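You operate a simulated robot arm through the tools that you are given. There is no shell and no other tool.

Carry out the task below with a simulated robot arm. There is one attempt and no reset: what you move stays moved.

## Task
Park the trolley: brake on, switch off, unplug the lamp, mirror upright.
Fine: brake first; switch off before you unplug; lay the plug on the deck.

Only the result counts: the job must be done as asked and must still hold three seconds after the hand-in. Knocking over, shifting, dropping, spilling or breaking anything else fails it.

## Robot
A 7-joint arm with a three-finger gripper, fixed in place. Base frame: the origin is on the floor under the middle of its stand, x ahead of it, y to its left, z up; the work surface is at about z = 620. Units: mm, degrees, N and s.
It reaches about 1342 mm from its shoulder. Its first joint turns from -166.0 to 166.0 degrees. Payload 2.69 kg.
The tool frame sits at the grasp point between the pads (the TCP): z along the fingers, y along the line on which they close. The tips reach 30 mm beyond it. The gripper opens to 128 mm; its body begins 117 mm behind the TCP.
Orientation is told as [roll, pitch, yaw] about the base's x, y, z axes, in that order, counted from this pose: with the fingers straight down and closing along the base's y, the tool's x points along the base's -x, its y along +y and its z along -z.

## Interface
- The arm moves only by the tool arm_command. Its argument "series" is one flat list of numbers, 7 for each row, row after row: the shift along the tool's x, y, z in mm, then the turn, a rotation vector about the tool's x, y, z in rad, then the finger opening in mm, from 0 to 128. In form: [tx, ty, tz, ax, ay, az, claw, tx, ty, tz, ax, ay, az, claw, ...]. A call has 1 to 20 rows; each row is the pose to reach, as a shift and turn from the pose commanded when the call began, along the tool's axes at that moment. A row lasts 0.2 s, in which the tool goes at most 50 mm and 8.6 degrees; a call with a longer step from one row to the next is refused whole, and so is a gripper value outside its range. A pose out of reach is approached as far as the arm can. The call stops where the force on the tool passes 90 N (or 10 N more than at its start, if that is more) or the arm is blocked; 0.2 s more then pass. The fingers move at their own pace (about 127 mm/s each) and stop on an object; they squeeze with about 34 N. The grip force told is the motor's: it shows also when the fingers shut on nothing. Time passes only in rows, and 0.2 s behind the last, so rows that repeat a pose let the fingers close. The reply holds the time, the measured pose of the TCP, the force on the tool along the base axes, the opening and the grip force, in the units named above and with some noise, with the torque about the TCP (base axes, N m) and any sound that the robot's microphone picked up, and new pictures: "views" is both (left out), scene, wrist or none.
- Cameras (640 x 400 px; columns grow to the right, rows downward): "scene" is fixed at [50.6, 650.2, 1328.1]; the picture's right is [-0.64, -0.77, 0.00], its down [-0.46, 0.39, -0.80] and it looks along [0.61, -0.51, -0.60] (base axes); focal length 348 px, centre (320, 200). "wrist" rides on the gripper at [58, 54, -131] in the tool frame; the picture's right is [-0.68, 0.74, 0.00], its down [-0.62, -0.57, -0.55] and it looks along [-0.40, -0.37, 0.84] (tool axes); focal length 234 px, centre (320, 200). There is no depth. A picture from a camera that has moved, and an enlarged one, comes with that camera's place and axes in the base frame and with its lens.
- lift_body(by): moves the trunk up (or, below 0, down) by that many mm; the arm rides with it, the base frame stays. It gives what a move gives, with no picture.
- inspect(camera, box): a new picture of the part [left, top, right, bottom] of that camera's present view, enlarged. The clock stands still meanwhile.
- close_job(): hands the job in; it is judged then, once.

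Nothing tells you positions but the pictures and the camera data. Unless the task says otherwise, let go and move clear before handing in.

The tools are called after "Call:" as a command line: name --argument value ..., lists and objects as JSON in quotes. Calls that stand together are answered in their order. arm_command: Moves the arm, as the interface text tells. Its arguments: {"type":"object","properties":{"series":{"type":"array","items":{"type":"number"}},"views":{"type":"string","enum":["both","scene","wrist","none"]}},"required":["series"]} The other tools are called the same way: lift_body (by) moves the trunk up or down; inspect (camera, box) takes an enlarged picture of a part of a camera's view; close_job () hands the job in.

At the start:

```text
time: 0.0
eef_pos: [685.7, -131.0, 1015.9]
orientation: [0.1, -0.1, 0.0]
force: [-0.1, 0.4, 0.1]
wrist_torque: [0.03, 0.04, 0.0]
grip_width: 128.2
grip_force: 0.2
trunk travel left (down, up): [-150.0, 200.0]
```

scene: 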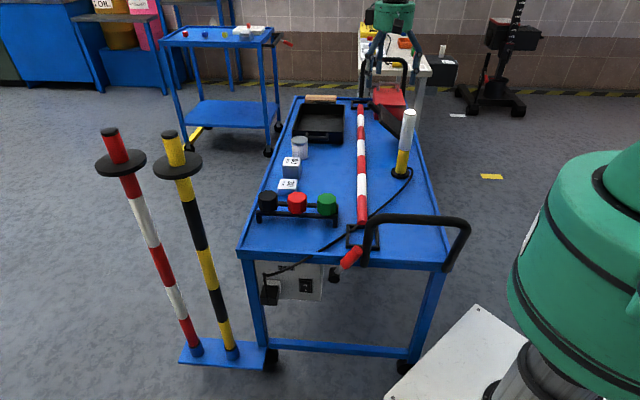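
wrist: 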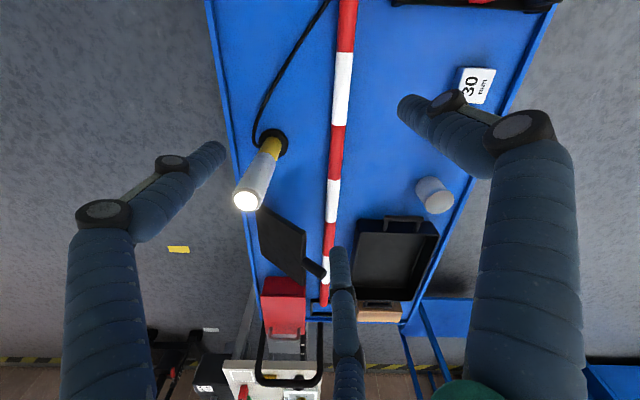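

I see a blue trolley with a lamp, a mirror, a striped pole, and a socket box with a switch and plug at the near end. I'll look at enlarged pictures before moving anything.

Call:
inspect --camera "scene" --box '[230, 210, 390, 310]'

Call:
inspect --camera "scene" --box '[340, 80, 480, 180]'

Call:
inspect --camera "scene" --box '[230, 300, 470, 400]'

Call:
inspect --camera "wrist" --box '[200, 120, 460, 320]'

```text
4.00 times, centred on (310, 260) of scene
camera zoom: at [50.6, 650.2, 1328.1], right [-0.64, -0.77, 0.0], down [-0.46, 0.39, -0.8], along [0.61, -0.51, -0.6], focal length 1390 px, centre (360, -40)
```

zoom: 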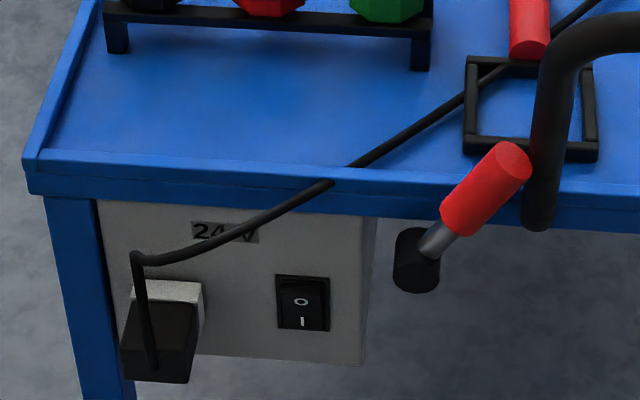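

```text
4.00 times, centred on (410, 130) of scene
camera zoom: at [50.6, 650.2, 1328.1], right [-0.64, -0.77, 0.0], down [-0.46, 0.39, -0.8], along [0.61, -0.51, -0.6], focal length 1390 px, centre (-40, 480)
```

zoom: 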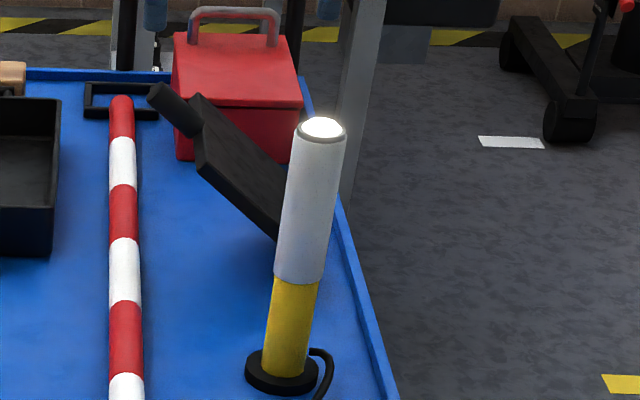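

```text
2.67 times, centred on (350, 350) of scene
camera zoom: at [50.6, 650.2, 1328.1], right [-0.64, -0.77, 0.0], down [-0.46, 0.39, -0.8], along [0.61, -0.51, -0.6], focal length 927 px, centre (240, -200)
```

zoom: 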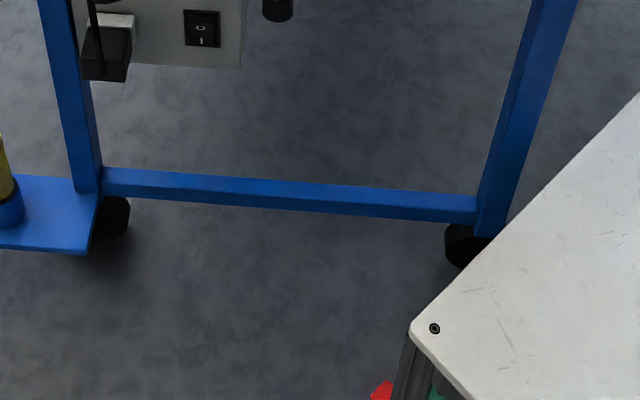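

```text
2.00 times, centred on (330, 220) of wrist
camera zoom: at [626.2, -77.6, 1147.4], right [0.68, 0.74, 0.0], down [0.62, -0.57, 0.55], along [0.4, -0.37, -0.84], focal length 468 px, centre (300, 160)
```

zoom: 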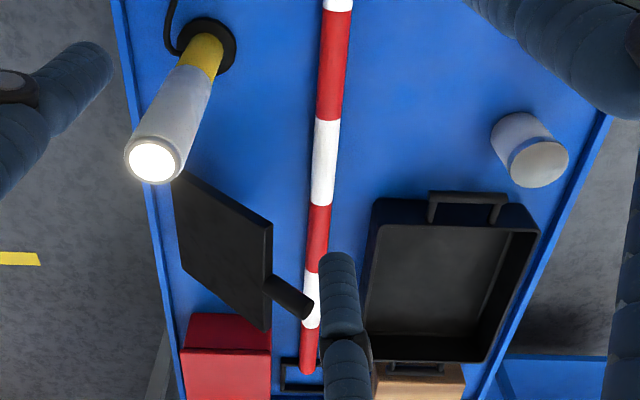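

The trolley stands at about 45° in the base frame, with its near end carrying a 24 V box, plug, rocker switch and a red lever. A second trolley in the background has a similar red lever, so I'll zoom in for hints on which way is "on".

Call:
inspect --camera "scene" --box '[150, 10, 310, 110]'

Call:
inspect --camera "scene" --box '[310, 235, 374, 295]'

Call:
inspect --camera "scene" --box '[250, 250, 330, 310]'

Call:
inspect --camera "scene" --box '[360, 85, 424, 135]'

Call:
inspect --camera "scene" --box '[340, 0, 468, 90]'

Call:
inspect --camera "scene" --box '[240, 130, 360, 230]'

```text
4.00 times, centred on (230, 60) of scene
camera zoom: at [50.6, 650.2, 1328.1], right [-0.64, -0.77, 0.0], down [-0.46, 0.39, -0.8], along [0.61, -0.51, -0.6], focal length 1390 px, centre (680, 760)
```

zoom: 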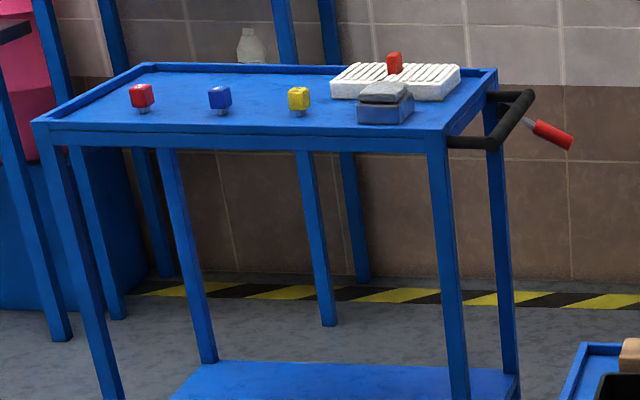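

```text
6.67 times, centred on (342, 265) of scene
camera zoom: at [50.6, 650.2, 1328.1], right [-0.64, -0.77, 0.0], down [-0.46, 0.39, -0.8], along [0.61, -0.51, -0.6], focal length 2317 px, centre (173, -233)
```

zoom: 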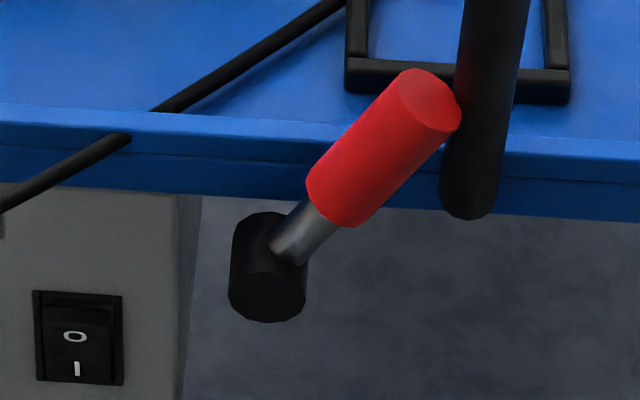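

```text
6.67 times, centred on (290, 280) of scene
camera zoom: at [50.6, 650.2, 1328.1], right [-0.64, -0.77, 0.0], down [-0.46, 0.39, -0.8], along [0.61, -0.51, -0.6], focal length 2317 px, centre (520, -333)
```

zoom: 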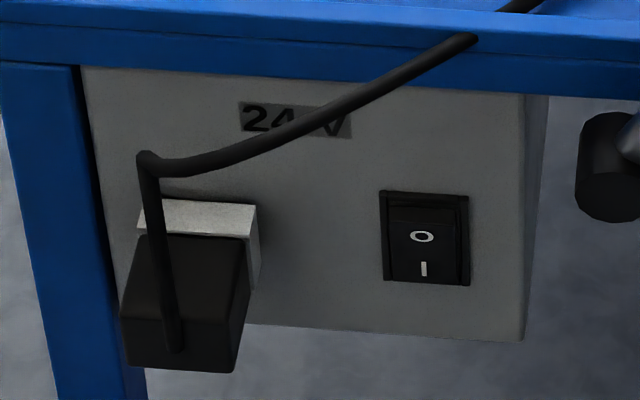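

```text
8.00 times, centred on (392, 110) of scene
camera zoom: at [50.6, 650.2, 1328.1], right [-0.64, -0.77, 0.0], down [-0.46, 0.39, -0.8], along [0.61, -0.51, -0.6], focal length 2780 px, centre (-256, 920)
```

zoom: 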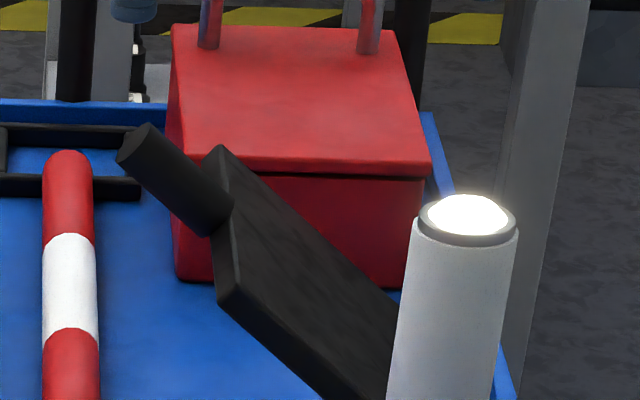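

```text
4.44 times, centred on (404, 45) of scene
camera zoom: at [50.6, 650.2, 1328.1], right [-0.64, -0.77, 0.0], down [-0.46, 0.39, -0.8], along [0.61, -0.51, -0.6], focal length 1545 px, centre (-53, 889)
```

zoom: 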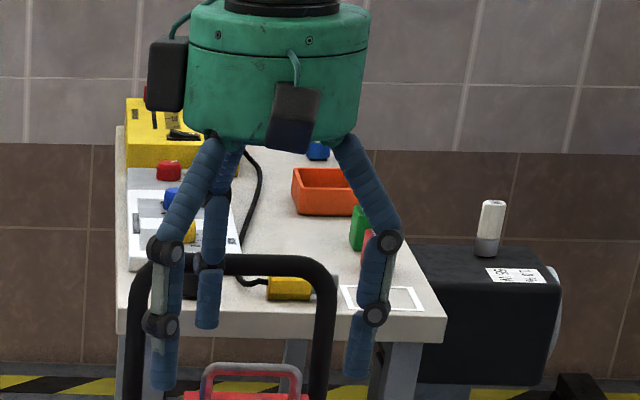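

```text
4.00 times, centred on (300, 180) of scene
camera zoom: at [50.6, 650.2, 1328.1], right [-0.64, -0.77, 0.0], down [-0.46, 0.39, -0.8], along [0.61, -0.51, -0.6], focal length 1390 px, centre (400, 280)
```

zoom: 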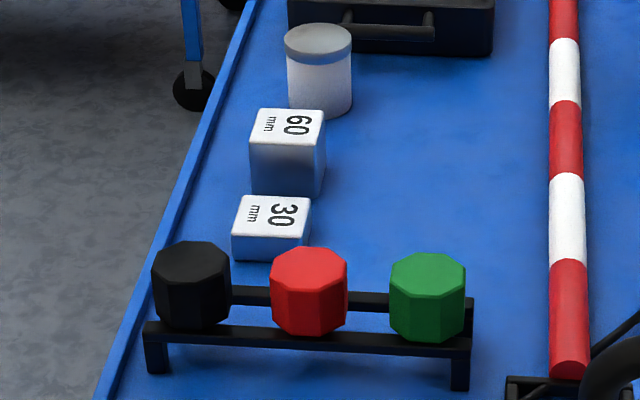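

The lamp is lit, the switch reads O at the top and I at the bottom, and the plug hangs on the left of the 24 V box. I'll carry the wrist camera high over the near end of the trolley to see the lever, switch and plug better.

Call:
arm_command --series '[23, 37, 0, 0, 0, 0, 128, 46, 74, 0, 0, 0, 0, 128, 69, 111, 0, 0, 0, 0, 128, 92, 148, 0, 0, 0, 0, 128, 115, 185, 0, 0, 0, 0, 128, 138, 222, 0, 0, 0, 0, 128, 161, 259, 0, 0, 0, 0, 128, 184, 296, 0, 0, 0, 0, 128, 207, 333, 0, 0, 0, 0, 128, 230, 370, 0, 0, 0, 0, 128, 253, 407, 0, 0, 0, 0, 128, 276, 443, 0, 0, 0, 0, 128]' --views "both"

```text
time: 2.6
eef_pos: [409.3, 311.3, 1018.9]
orientation: [-0.1, 0.0, 0.1]
force: [0.5, 0.5, -0.1]
wrist_torque: [0.03, -0.01, 0.01]
grip_width: 127.8
grip_force: 0.0
trunk travel left (down, up): [-150.0, 200.0]
camera wrist: at [350.0, 365.3, 1149.3], right [0.68, 0.74, 0.0], down [0.62, -0.57, 0.55], along [0.4, -0.37, -0.84], focal length 234 px, centre (320, 200)
```

scene: 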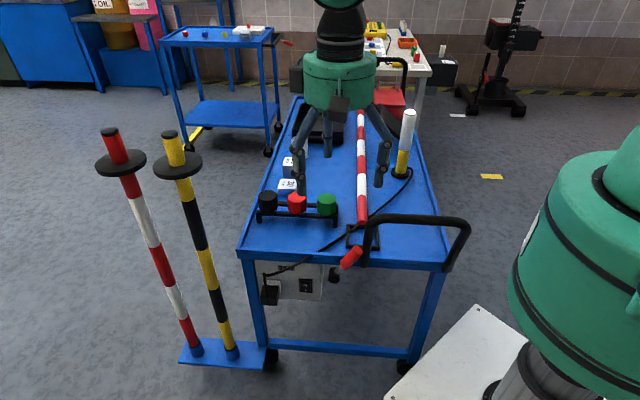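
wrist: 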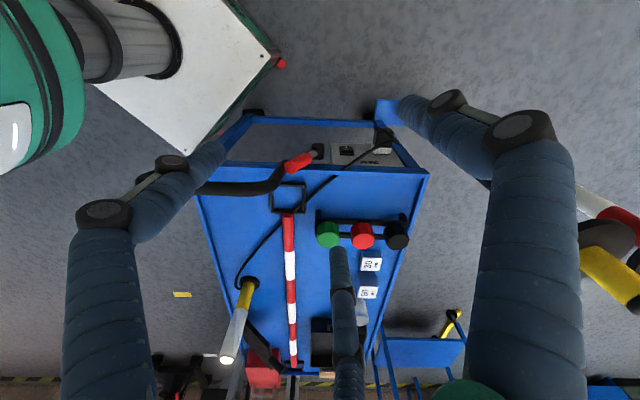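

I can see the near end of the trolley from the wrist camera now (upside down in its picture). I'll zoom in on the lever, switch and plug.

Call:
inspect --camera "wrist" --box '[200, 100, 440, 250]'

Call:
inspect --camera "wrist" --box '[270, 120, 350, 210]'

Call:
inspect --camera "wrist" --box '[320, 110, 430, 180]'

Call:
inspect --camera "wrist" --box '[200, 260, 320, 400]'

```text
2.67 times, centred on (320, 175) of wrist
camera zoom: at [350.0, 365.3, 1149.3], right [0.68, 0.74, 0.0], down [0.62, -0.57, 0.55], along [0.4, -0.37, -0.84], focal length 624 px, centre (320, 267)
```

zoom: 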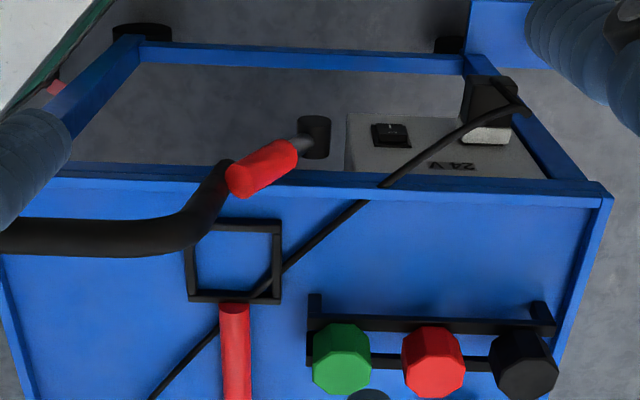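

```text
4.44 times, centred on (310, 165) of wrist
camera zoom: at [350.0, 365.3, 1149.3], right [0.68, 0.74, 0.0], down [0.62, -0.57, 0.55], along [0.4, -0.37, -0.84], focal length 1041 px, centre (364, 356)
```

zoom: 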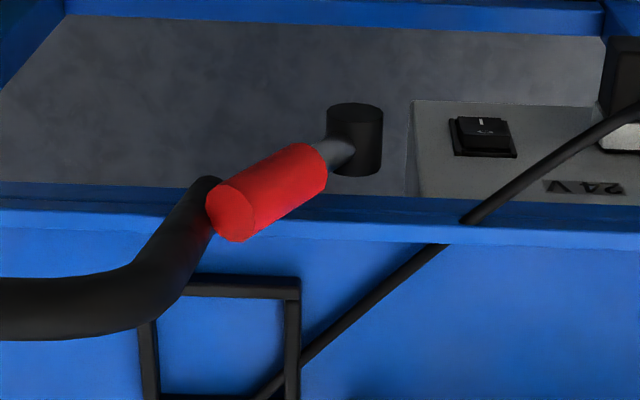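

```text
5.71 times, centred on (375, 145) of wrist
camera zoom: at [350.0, 365.3, 1149.3], right [0.68, 0.74, 0.0], down [0.62, -0.57, 0.55], along [0.4, -0.37, -0.84], focal length 1338 px, centre (6, 514)
```

zoom: 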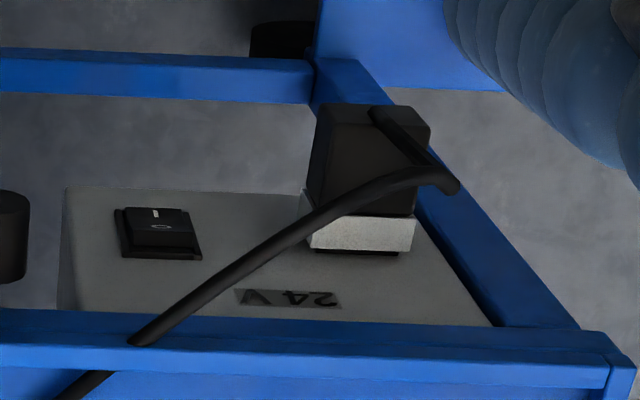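

```text
2.86 times, centred on (260, 330) of wrist
camera zoom: at [350.0, 365.3, 1149.3], right [0.68, 0.74, 0.0], down [0.62, -0.57, 0.55], along [0.4, -0.37, -0.84], focal length 669 px, centre (491, -171)
```

zoom: 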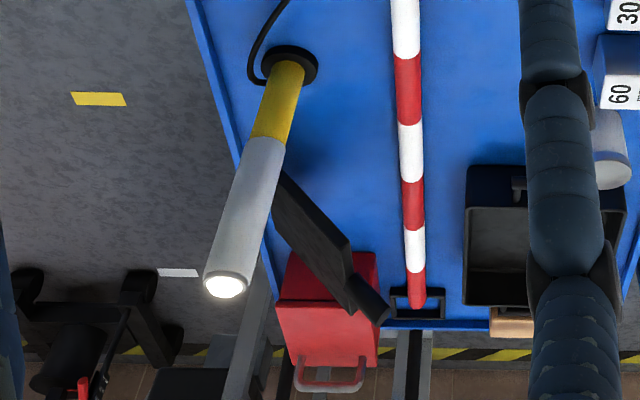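

The red lever sticks up from a hub at about (490, 230, 610), with its tip near (452, 194, 730). The switch and plug are on the box under the rim. I'll turn the tool 45° so it closes along the trolley edge and look at this end face more squarely.

Call:
arm_command --series '[-7, 9, 28, 0, 0, 0.131, 100, -14, 19, 56, 0, 0, 0.262, 80, -21, 28, 85, 0, 0, 0.393, 60, -28, 38, 112, 0, 0, 0.524, 60, -35, 47, 140, 0, 0, 0.655, 60, -43, 57, 169, 0, 0, 0.785, 60]' --views "wrist"

```text
time: 4.0
eef_pos: [453.6, 368.5, 846.1]
orientation: [0.0, 0.0, -45.1]
force: [-1.1, 0.3, 0.3]
wrist_torque: [-0.02, -0.01, 0.0]
grip_width: 59.8
grip_force: 0.0
trunk travel left (down, up): [-150.0, 200.0]
camera wrist: at [448.9, 447.5, 977.8], right [1.0, 0.04, 0.0], down [0.03, -0.84, 0.55], along [0.02, -0.55, -0.84], focal length 234 px, centre (320, 200)
```

wrist: 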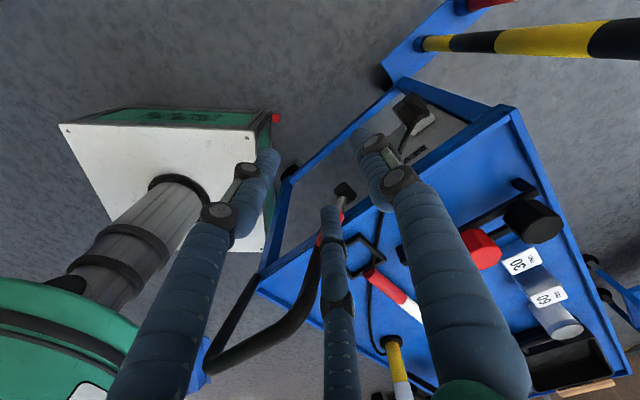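

The yaw went fine and the edge is now lined up with the closing axis. Next I tilt the tool inward so it points down and toward the end face, for both viewing and working.

Call:
arm_command --series '[0, 0, 0, 0, -0.131, 0, 60, 0, 0, 0, 0, -0.262, 0, 60, 0, 0, 0, 0, -0.393, 0, 60, 0, 0, 0, 0, -0.524, 0, 60, 0, 0, 0, 0, -0.655, 0, 60, 0, 0, 0, 0, -0.785, 0, 60]' --views "both"

```text
time: 5.4
eef_pos: [453.4, 369.9, 846.8]
orientation: [0.0, -45.1, -45.0]
force: [1.2, 0.0, 0.2]
wrist_torque: [0.02, 0.03, -0.03]
grip_width: 60.4
grip_force: 0.0
trunk travel left (down, up): [-150.0, 200.0]
camera wrist: at [396.3, 501.3, 898.7], right [0.86, 0.18, 0.48], down [-0.37, -0.43, 0.82], along [0.36, -0.88, -0.3], focal length 234 px, centre (320, 200)
```

scene: 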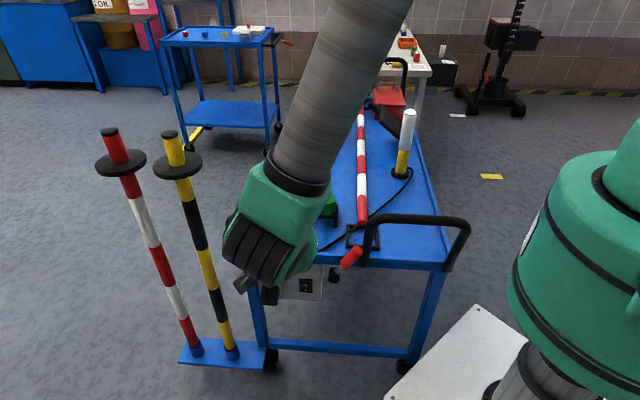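
wrist: 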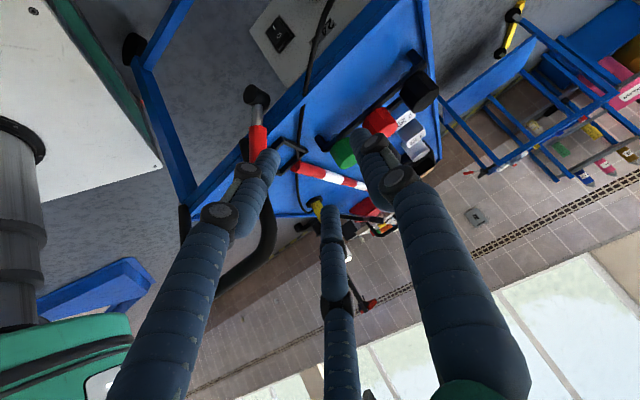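

The tilt succeeded. I'll zoom on the lever and switch from this new viewpoint to triangulate them.

Call:
inspect --camera "wrist" --box '[220, 60, 340, 220]'

Call:
inspect --camera "wrist" --box '[240, 0, 360, 80]'

Call:
inspect --camera "scene" --box '[250, 230, 380, 320]'

```text
2.50 times, centred on (280, 140) of wrist
camera zoom: at [396.3, 501.3, 898.7], right [0.86, 0.18, 0.48], down [-0.37, -0.43, 0.82], along [0.36, -0.88, -0.3], focal length 585 px, centre (420, 350)
```

zoom: 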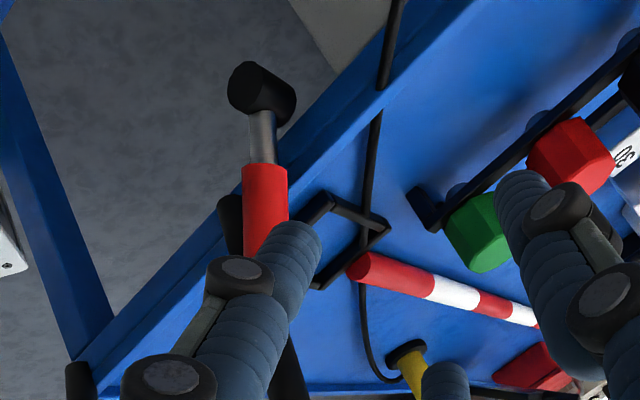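

```text
5.00 times, centred on (300, 40) of wrist
camera zoom: at [396.3, 501.3, 898.7], right [0.86, 0.18, 0.48], down [-0.37, -0.43, 0.82], along [0.36, -0.88, -0.3], focal length 1171 px, centre (420, 1000)
```

zoom: 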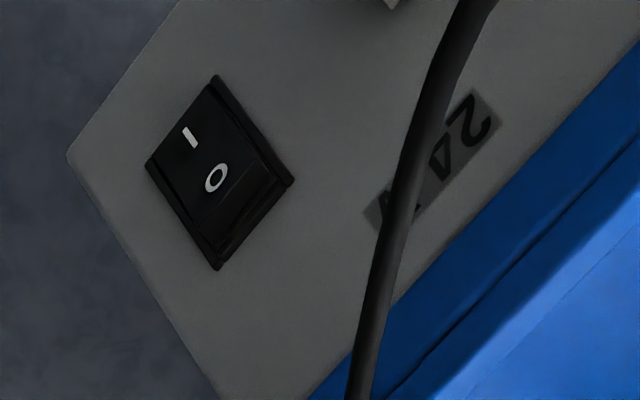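

```text
4.44 times, centred on (315, 275) of scene
camera zoom: at [50.6, 650.2, 1328.1], right [-0.64, -0.77, 0.0], down [-0.46, 0.39, -0.8], along [0.61, -0.51, -0.6], focal length 1545 px, centre (342, -133)
```

zoom: 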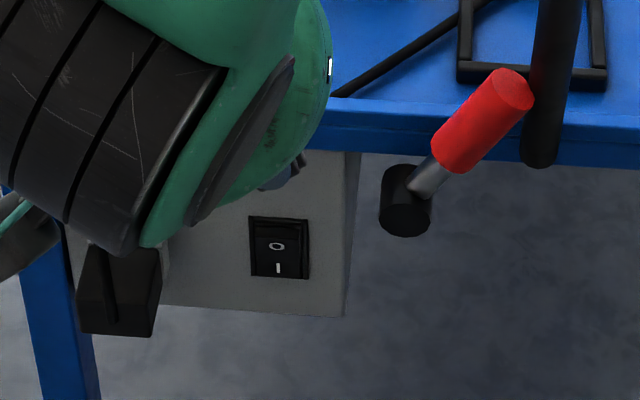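

The hub sits near (497, 231, 603) and the lever leans about 24° from upright, toward the black push handle. Before touching it I'll look for markings, and at the background trolley's lever as a reference.

Call:
inspect --camera "scene" --box '[262, 28, 302, 53]'

Call:
inspect --camera "scene" --box '[322, 240, 372, 290]'

Call:
inspect --camera "wrist" --box '[235, 75, 295, 135]'

```text
16.00 times, centred on (282, 40) of scene
camera zoom: at [50.6, 650.2, 1328.1], right [-0.64, -0.77, 0.0], down [-0.46, 0.39, -0.8], along [0.61, -0.51, -0.6], focal length 5560 px, centre (928, 2752)
```

zoom: 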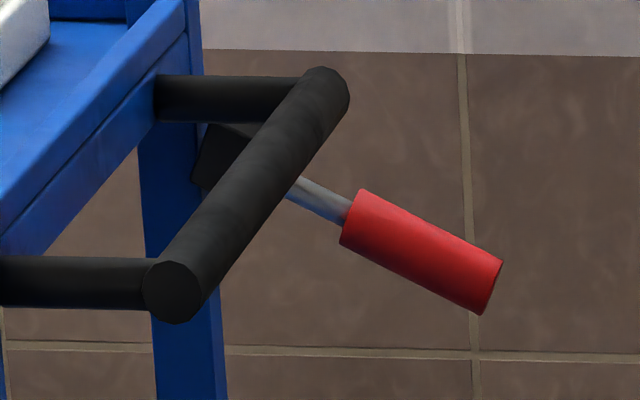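

```text
8.00 times, centred on (347, 265) of scene
camera zoom: at [50.6, 650.2, 1328.1], right [-0.64, -0.77, 0.0], down [-0.46, 0.39, -0.8], along [0.61, -0.51, -0.6], focal length 2780 px, centre (104, -320)
```

zoom: 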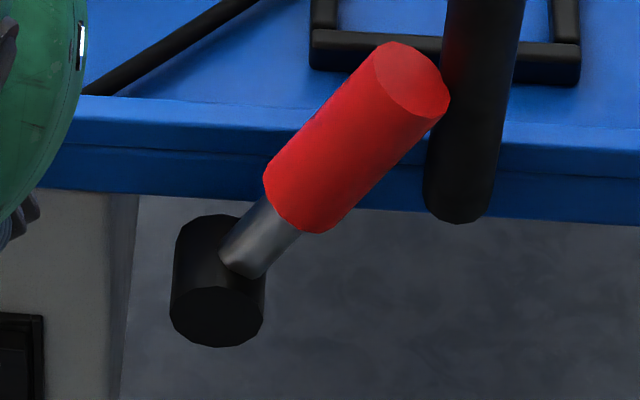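

```text
6.67 times, centred on (265, 105) of wrist
camera zoom: at [396.3, 501.3, 898.7], right [0.86, 0.18, 0.48], down [-0.37, -0.43, 0.82], along [0.36, -0.88, -0.3], focal length 1561 px, centre (687, 833)
```

zoom: 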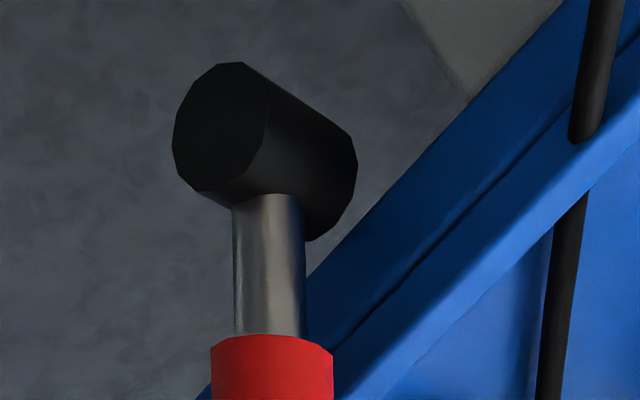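

The lever's hub axis points out of the end face, and the lever leans right against the push handle leg. It can therefore only swing the other way, toward the box, so that should be "on". I'll lower the hand outside the end and tilt it nearly horizontal for a profile view.

Call:
arm_command --series '[21, -5, 21, 0, -0.105, 0, 60, 42, -9, 42, 0, -0.21, 0, 60, 63, -13, 63, 0, -0.315, 0, 60, 84, -18, 84, 0, -0.42, 0, 60, 104, -22, 104, 0, -0.524, 0, 60]' --views "both"

```text
time: 6.6
eef_pos: [435.6, 352.8, 701.1]
orientation: [0.4, -75.0, -45.4]
force: [-0.6, 0.5, 1.5]
wrist_torque: [0.07, 0.08, 0.0]
grip_width: 60.0
grip_force: 0.1
trunk travel left (down, up): [-150.0, 200.0]
camera wrist: at [372.4, 490.4, 678.9], right [0.64, 0.4, 0.65], down [-0.66, -0.14, 0.74], along [0.38, -0.91, 0.17], focal length 234 px, centre (320, 200)
```

scene: 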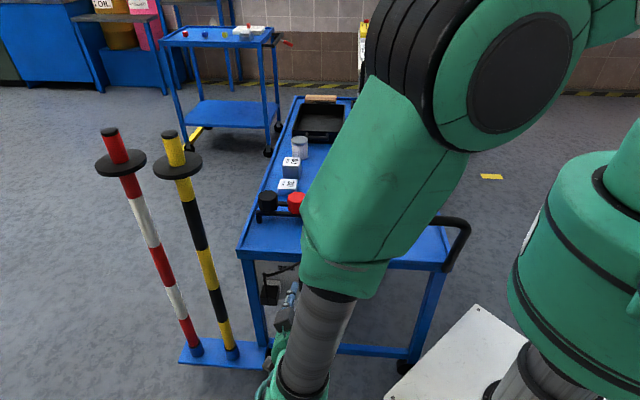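
wrist: 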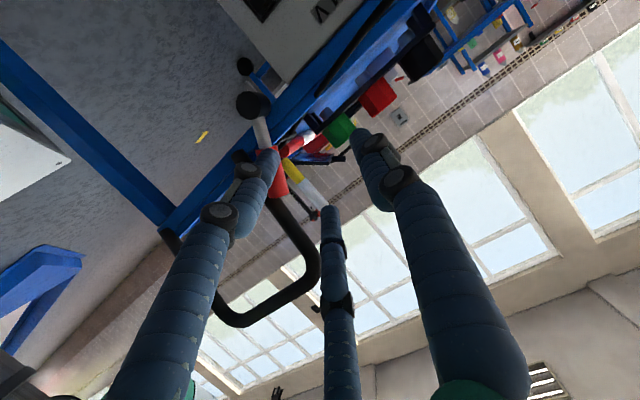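

The pose was reached and I see the lever, its hub and the push handle in profile. I'll zoom in.

Call:
inspect --camera "wrist" --box '[200, 50, 360, 230]'

Call:
inspect --camera "wrist" --box '[220, 0, 380, 100]'

```text
2.22 times, centred on (280, 140) of wrist
camera zoom: at [372.4, 490.4, 678.9], right [0.64, 0.4, 0.65], down [-0.66, -0.14, 0.74], along [0.38, -0.91, 0.17], focal length 520 px, centre (409, 333)
```

zoom: 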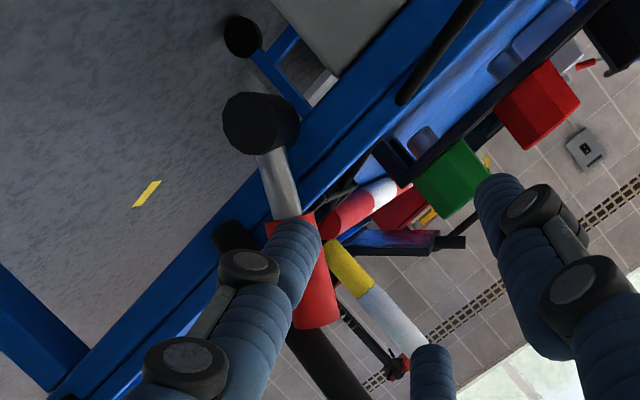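

```text
4.00 times, centred on (300, 50) of wrist
camera zoom: at [372.4, 490.4, 678.9], right [0.64, 0.4, 0.65], down [-0.66, -0.14, 0.74], along [0.38, -0.91, 0.17], focal length 937 px, centre (400, 800)
```

zoom: 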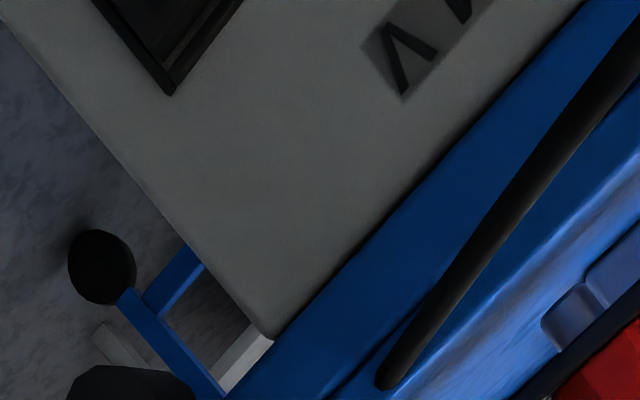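

Three wrist views agree: the hub is near (498, 221, 587) and the lever tip near (462, 176, 694), leaning about 28° toward the push handle leg. I'll set the tool horizontal in front of the lever, then roll it to match the lever's lean.

Call:
arm_command --series '[14, -20, 4, 0, -0.065, 0, 60, 28, -39, 8, 0, -0.131, 0, 60, 43, -58, 11, 0, -0.196, 0, 60, 57, -78, 15, 0, -0.262, 0, 60]' --views "both"

```text
time: 7.6
eef_pos: [380.5, 299.1, 641.8]
orientation: [142.4, -89.9, 172.8]
force: [-0.2, 0.2, 0.3]
wrist_torque: [0.02, 0.01, -0.05]
grip_width: 60.2
grip_force: 0.0
trunk travel left (down, up): [-150.0, 200.0]
camera wrist: at [324.5, 428.0, 583.9], right [0.52, 0.52, 0.68], down [-0.79, -0.01, 0.61], along [0.33, -0.85, 0.4], focal length 234 px, centre (320, 200)
```

scene: 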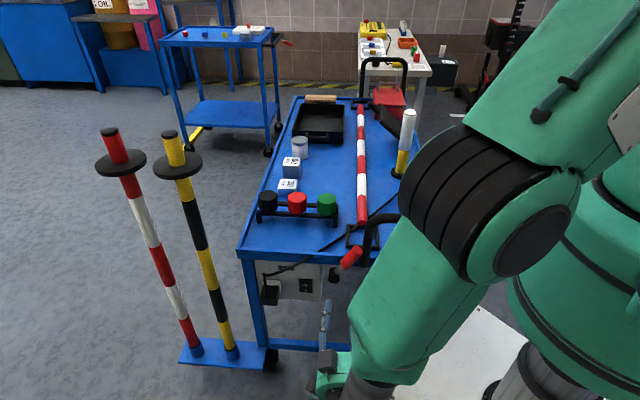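
wrist: 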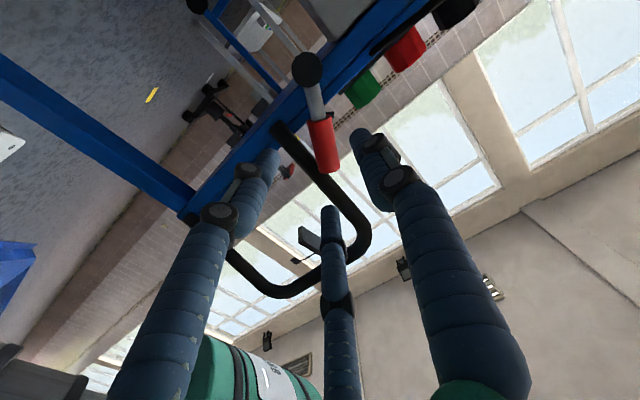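

The lever, hub and push handle agree with my estimate: hub e≈510, z≈587, lean about 30°. Now I roll the tool 30° so the fingers straddle the lever squarely.

Call:
arm_command --series '[0, 0, 0, 0, 0, 0.131, 54, 0, 0, 0, 0, 0, 0.262, 50, 0, 0, 0, 0, 0, 0.393, 48, 0, 0, 0, 0, 0, 0.5236, 48]' --views "wrist"

```text
time: 8.6
eef_pos: [398.5, 335.1, 628.9]
orientation: [90.1, -76.2, -135.2]
force: [-0.4, 0.5, -0.7]
wrist_torque: [-0.01, 0.01, 0.01]
grip_width: 48.0
grip_force: 0.1
out of reach, approached as far as the arm can: row 2, 3, 4
trunk travel left (down, up): [-150.0, 200.0]
camera wrist: at [353.0, 474.3, 585.2], right [0.39, 0.39, 0.83], down [-0.88, -0.1, 0.46], along [0.27, -0.91, 0.3], focal length 234 px, centre (320, 200)
```

wrist: 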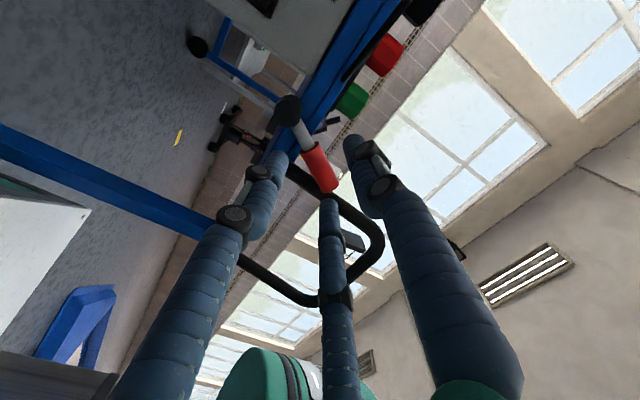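

That roll went out of reach, so the hand drifted a bit. I'll undo the roll and check how the fingers really sit before choosing another way onto the lever.

Call:
arm_command --series '[0, 0, 0, 0, 0, -0.131, 60, 0, 0, 0, 0, 0, -0.262, 60, 0, 0, 0, 0, 0, -0.393, 60, 0, 0, 0, 0, 0, -0.5236, 60]' --views "both"

Call:
inspect --camera "wrist" --box '[220, 100, 420, 260]'

```text
time: 9.6
eef_pos: [402.3, 336.8, 628.6]
orientation: [-90.0, -73.6, 44.8]
force: [-0.3, -1.2, -0.7]
wrist_torque: [0.0, 0.0, -0.01]
grip_width: 60.3
grip_force: 0.0
trunk travel left (down, up): [-150.0, 200.0]
camera wrist: at [333.5, 453.1, 558.1], right [0.64, 0.63, 0.44], down [-0.65, 0.13, 0.75], along [0.42, -0.76, 0.49], focal length 234 px, centre (320, 200)
```

scene: 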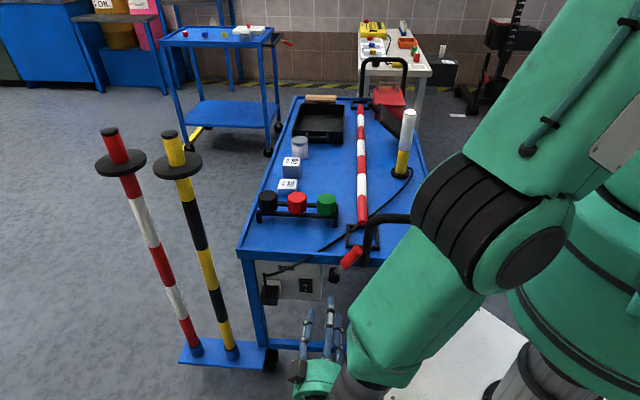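
wrist: 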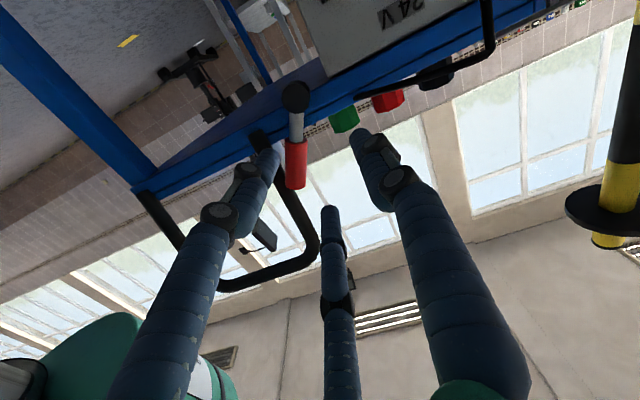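

```text
2.50 times, centred on (320, 180) of wrist
camera zoom: at [333.5, 453.1, 558.1], right [0.64, 0.63, 0.44], down [-0.65, 0.13, 0.75], along [0.42, -0.76, 0.49], focal length 585 px, centre (320, 250)
```

zoom: 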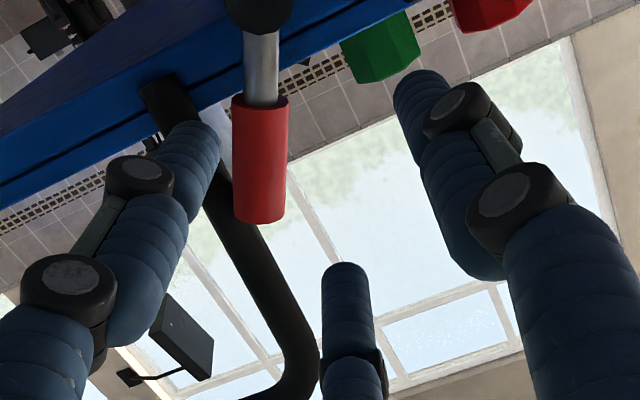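

The gripper turns out to be a three-jaw type with fingers 120° apart, and the hand is now rolled about -16° with its axis pointing straight at the end face. I'll open it wider and move closer, so one finger can slip in on the push-handle side of the lever.

Call:
arm_command --series '[-13, -15, 21, 0, 0, 0, 80, -26, -30, 42, 0, 0, 0, 100, -39, -45.5, 63.7, 0, 0, 0, 100, -39, -45.5, 63.7, 0, 0, 0, 100]' --views "both"

Call:
inspect --camera "wrist" --box '[200, 40, 440, 220]'

```text
time: 10.6
eef_pos: [423.5, 267.8, 679.4]
orientation: [-89.9, -73.7, 44.7]
force: [0.1, 0.6, 1.0]
wrist_torque: [0.03, 0.01, -0.03]
grip_width: 99.8
grip_force: 0.1
trunk travel left (down, up): [-150.0, 200.0]
camera wrist: at [355.0, 385.2, 608.5], right [0.64, 0.63, 0.44], down [-0.65, 0.13, 0.75], along [0.42, -0.76, 0.49], focal length 234 px, centre (320, 200)
```

scene: 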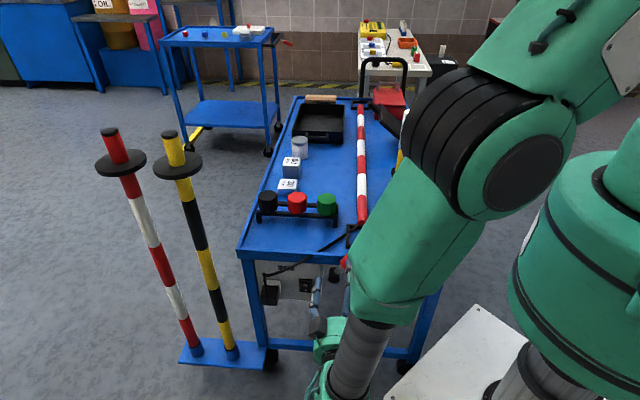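
wrist: 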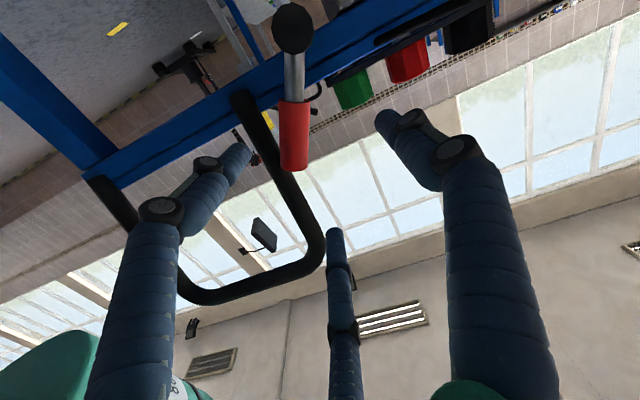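

```text
2.22 times, centred on (320, 130) of wrist
camera zoom: at [355.0, 385.2, 608.5], right [0.64, 0.63, 0.44], down [-0.65, 0.13, 0.75], along [0.42, -0.76, 0.49], focal length 520 px, centre (320, 356)
```

zoom: 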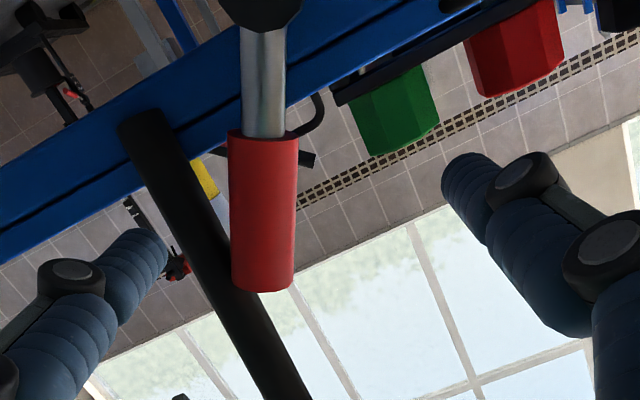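

The B finger now lines up with the gap between lever and push handle, with about 4 mm to spare on the lever side. I'll advance straight in by 67 mm so the finger tip sits beside the lever.

Call:
arm_command --series '[0, 0, 17, 0, 0, 0, 100, 0, 0, 34, 0, 0, 0, 100, 0, 0, 51, 0, 0, 0, 100, 0, 0, 67, 0, 0, 0, 100]' --views "both"

Call:
inspect --camera "wrist" --box '[180, 0, 440, 200]'

```text
time: 11.6
eef_pos: [471.1, 222.7, 680.1]
orientation: [-89.9, -73.7, 44.8]
force: [-0.2, -0.4, 0.9]
wrist_torque: [-0.03, -0.01, -0.01]
grip_width: 99.7
grip_force: 0.0
trunk travel left (down, up): [-150.0, 200.0]
camera wrist: at [402.7, 339.5, 608.4], right [0.64, 0.63, 0.44], down [-0.65, 0.13, 0.75], along [0.42, -0.76, 0.49], focal length 234 px, centre (320, 200)
```

scene: 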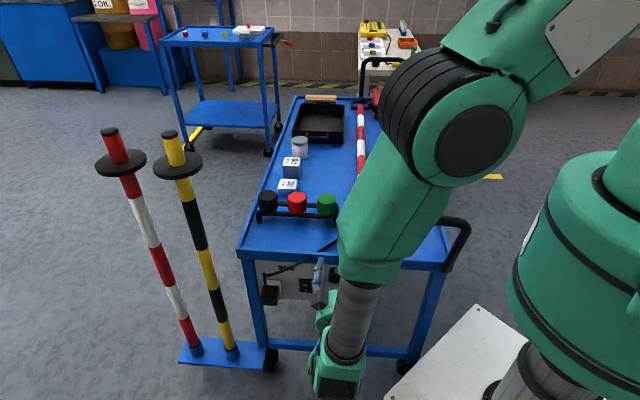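
wrist: 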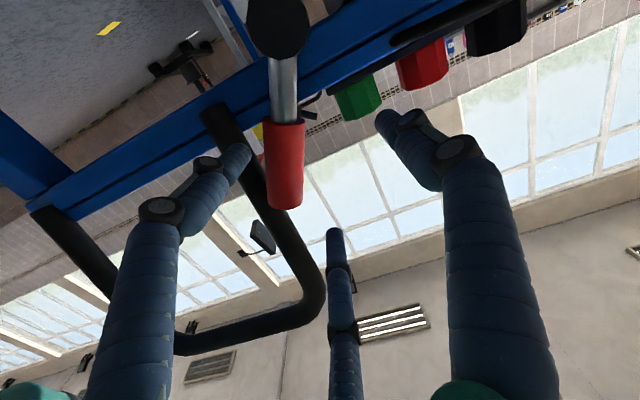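

```text
2.00 times, centred on (310, 100) of wrist
camera zoom: at [402.7, 339.5, 608.4], right [0.64, 0.63, 0.44], down [-0.65, 0.13, 0.75], along [0.42, -0.76, 0.49], focal length 468 px, centre (340, 400)
```

zoom: 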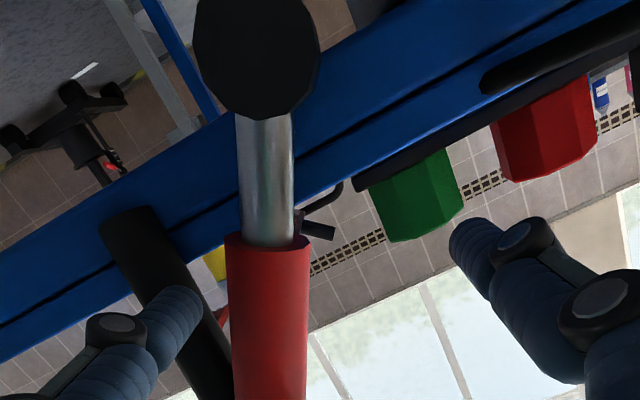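

The finger is on the handle side of the lever with about 10 mm gap, its tip overlapping the lever. Now I push gently toward the box, 45 mm first, watching force and sound.

Call:
arm_command --series '[-2.5, 8.6, 0, 0, 0, 0, 100, -5.1, 17.3, 0, 0, 0, 0, 100, -7.6, 25.9, 0, 0, 0, 0, 100, -10.2, 34.5, 0, 0, 0, 0, 100, -12.7, 43.2, 0, 0, 0, 0, 100]' --views "both"

Call:
inspect --camera "wrist" --box '[180, 0, 440, 200]'

```text
time: 12.8
eef_pos: [501.7, 254.1, 677.4]
orientation: [-89.9, -73.7, 44.7]
force: [-8.6, 3.7, -0.1]
wrist_torque: [0.07, 0.41, -0.41]
grip_width: 106.5
grip_force: 3.9
trunk travel left (down, up): [-150.0, 200.0]
camera wrist: at [433.5, 370.8, 607.0], right [0.64, 0.63, 0.44], down [-0.65, 0.13, 0.75], along [0.42, -0.76, 0.49], focal length 234 px, centre (320, 200)
```

scene: 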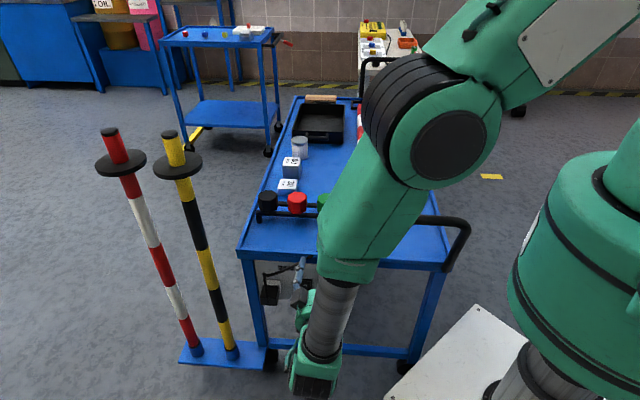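
wrist: 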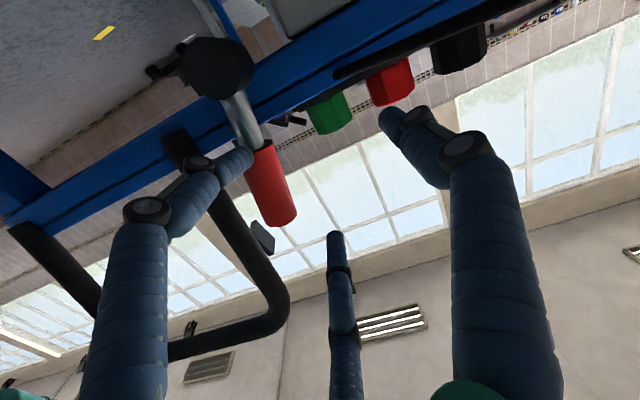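

```text
2.00 times, centred on (310, 100) of wrist
camera zoom: at [433.5, 370.8, 607.0], right [0.64, 0.63, 0.44], down [-0.65, 0.13, 0.75], along [0.42, -0.76, 0.49], focal length 468 px, centre (340, 400)
```

zoom: 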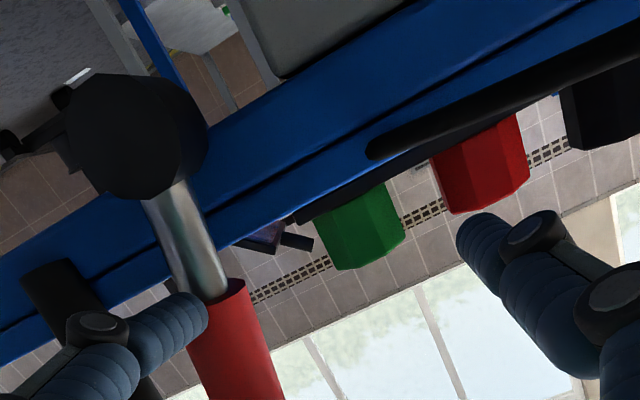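

The lever moved from -30° to about -13° with only 9 N, so this is the free direction. I'll continue pushing another 30 mm.

Call:
arm_command --series '[-2.2, 7.7, 0, 0, 0, 0, 100, -4.5, 15.3, 0, 0, 0, 0, 100, -6.8, 23, 0, 0, 0, 0, 100, -8.5, 28.8, 0, 0, 0, 0, 100]' --views "wrist"

Call:
inspect --camera "wrist" --box '[100, 0, 420, 240]'

```text
time: 13.8
eef_pos: [523.3, 274.2, 678.3]
orientation: [-90.0, -73.7, 44.7]
force: [0.6, 1.0, -1.2]
wrist_torque: [0.07, -0.01, -0.01]
grip_width: 101.3
grip_force: 0.1
trunk travel left (down, up): [-150.0, 200.0]
camera wrist: at [455.0, 391.0, 607.3], right [0.64, 0.63, 0.44], down [-0.65, 0.13, 0.75], along [0.42, -0.76, 0.49], focal length 234 px, centre (320, 200)
```

wrist: 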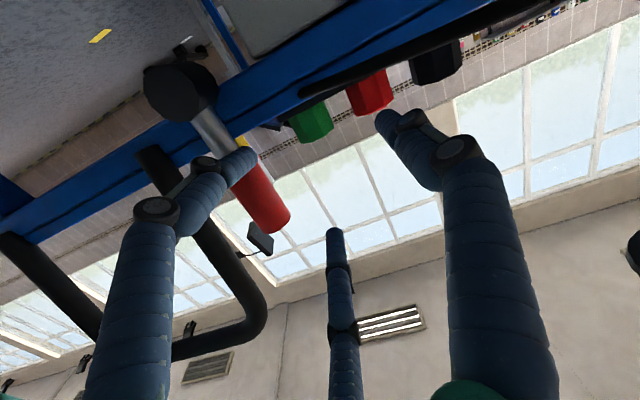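

```text
1.67 times, centred on (260, 120) of wrist
camera zoom: at [455.0, 391.0, 607.3], right [0.64, 0.63, 0.44], down [-0.65, 0.13, 0.75], along [0.42, -0.76, 0.49], focal length 390 px, centre (420, 333)
```

zoom: 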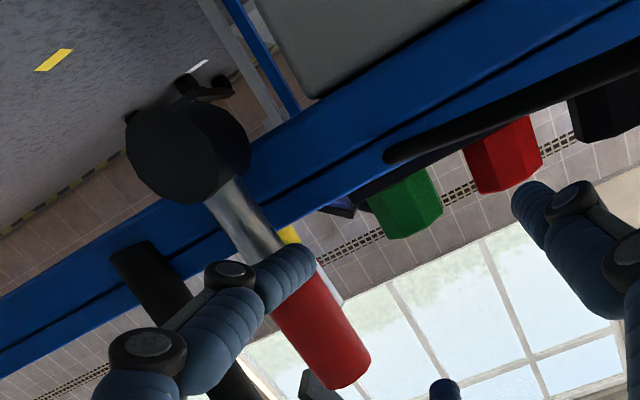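

The finger rode over the front of the lever and slipped past: the lever now stands upright and contact is gone. I'll back out, shift to its handle side again, and prepare to go deeper.

Call:
arm_command --series '[0, 0, -23, 0, 0, 0, 100, 0, 0, -45, 0, 0, 0, 100, 1, -25, -45, 0, 0, 0, 100, 2, -49.4, -45, 0, 0, 0, 100]' --views "both"

Call:
inspect --camera "wrist" --box '[180, 20, 420, 200]'

```text
time: 14.8
eef_pos: [458.9, 273.9, 690.9]
orientation: [-90.0, -73.7, 44.7]
force: [-0.3, 0.3, 0.7]
wrist_torque: [-0.03, 0.01, -0.03]
grip_width: 99.8
grip_force: 0.1
trunk travel left (down, up): [-150.0, 200.0]
camera wrist: at [390.8, 390.9, 620.7], right [0.64, 0.63, 0.44], down [-0.65, 0.13, 0.75], along [0.42, -0.76, 0.49], focal length 234 px, centre (320, 200)
```

scene: 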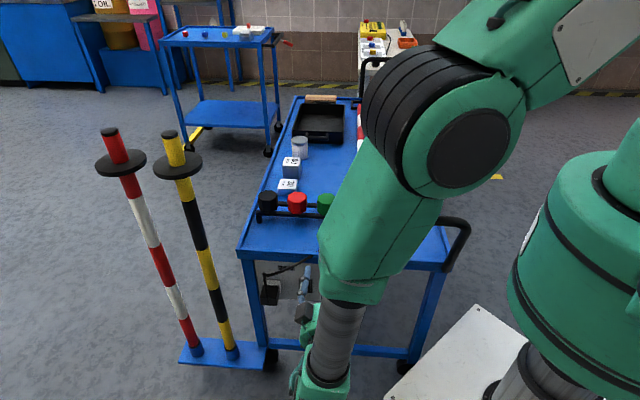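
wrist: 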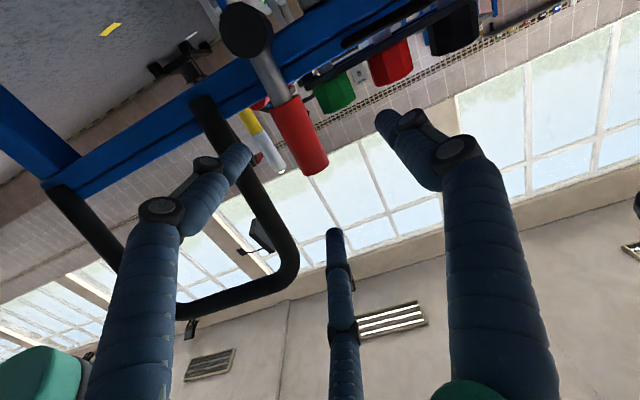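

```text
2.22 times, centred on (300, 110) of wrist
camera zoom: at [390.8, 390.9, 620.7], right [0.64, 0.63, 0.44], down [-0.65, 0.13, 0.75], along [0.42, -0.76, 0.49], focal length 520 px, centre (364, 400)
```

zoom: 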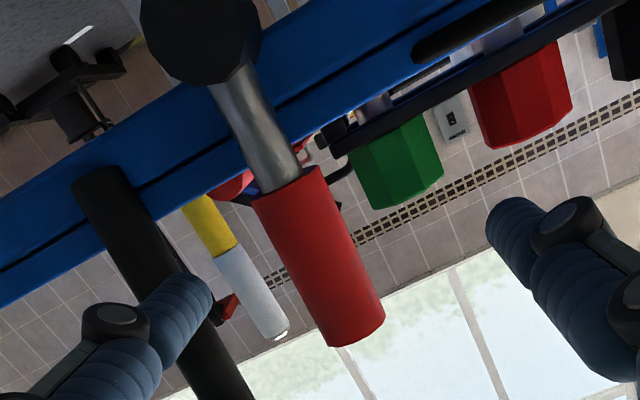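

The lever stands upright and stays there. I'll go in again on its handle side, about 20 mm deeper and a little higher than the rim.

Call:
arm_command --series '[-7.1, -4.2, 0, 0, 0, 0, 100, -7.1, -4.2, 22, 0, 0, 0, 100, -7.1, -4.2, 45, 0, 0, 0, 100, -7.1, -4.2, 67, 0, 0, 0, 100]' --views "wrist"

Call:
inspect --camera "wrist" --box '[180, 20, 420, 200]'

```text
time: 15.8
eef_pos: [501.4, 221.3, 699.0]
orientation: [-90.0, -73.6, 44.9]
force: [0.5, 1.1, 0.9]
wrist_torque: [0.0, 0.01, 0.01]
grip_width: 99.7
grip_force: 0.0
trunk travel left (down, up): [-150.0, 200.0]
camera wrist: at [432.6, 338.3, 627.0], right [0.64, 0.63, 0.44], down [-0.65, 0.13, 0.75], along [0.42, -0.76, 0.49], focal length 234 px, centre (320, 200)
```

wrist: 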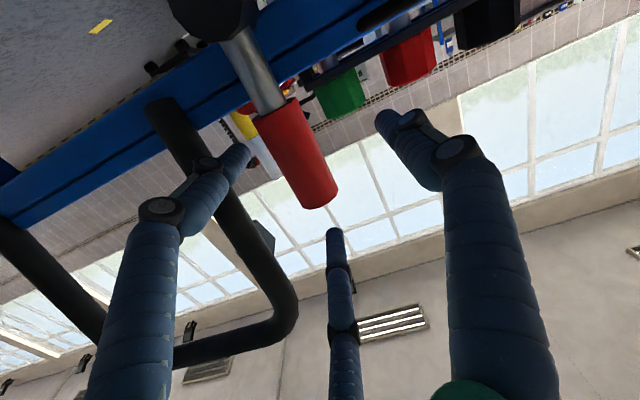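

```text
2.22 times, centred on (300, 110) of wrist
camera zoom: at [432.6, 338.3, 627.0], right [0.64, 0.63, 0.44], down [-0.65, 0.13, 0.75], along [0.42, -0.76, 0.49], focal length 520 px, centre (364, 400)
```

zoom: 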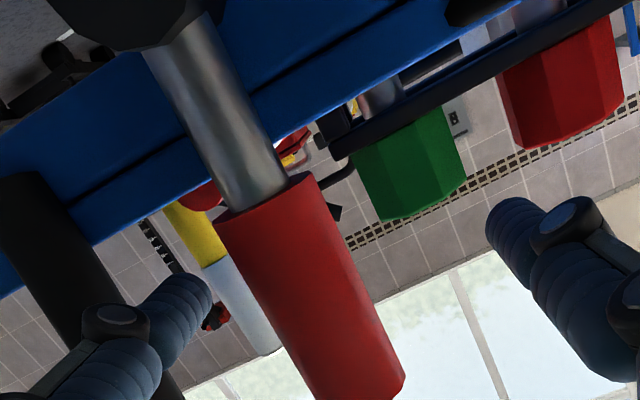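

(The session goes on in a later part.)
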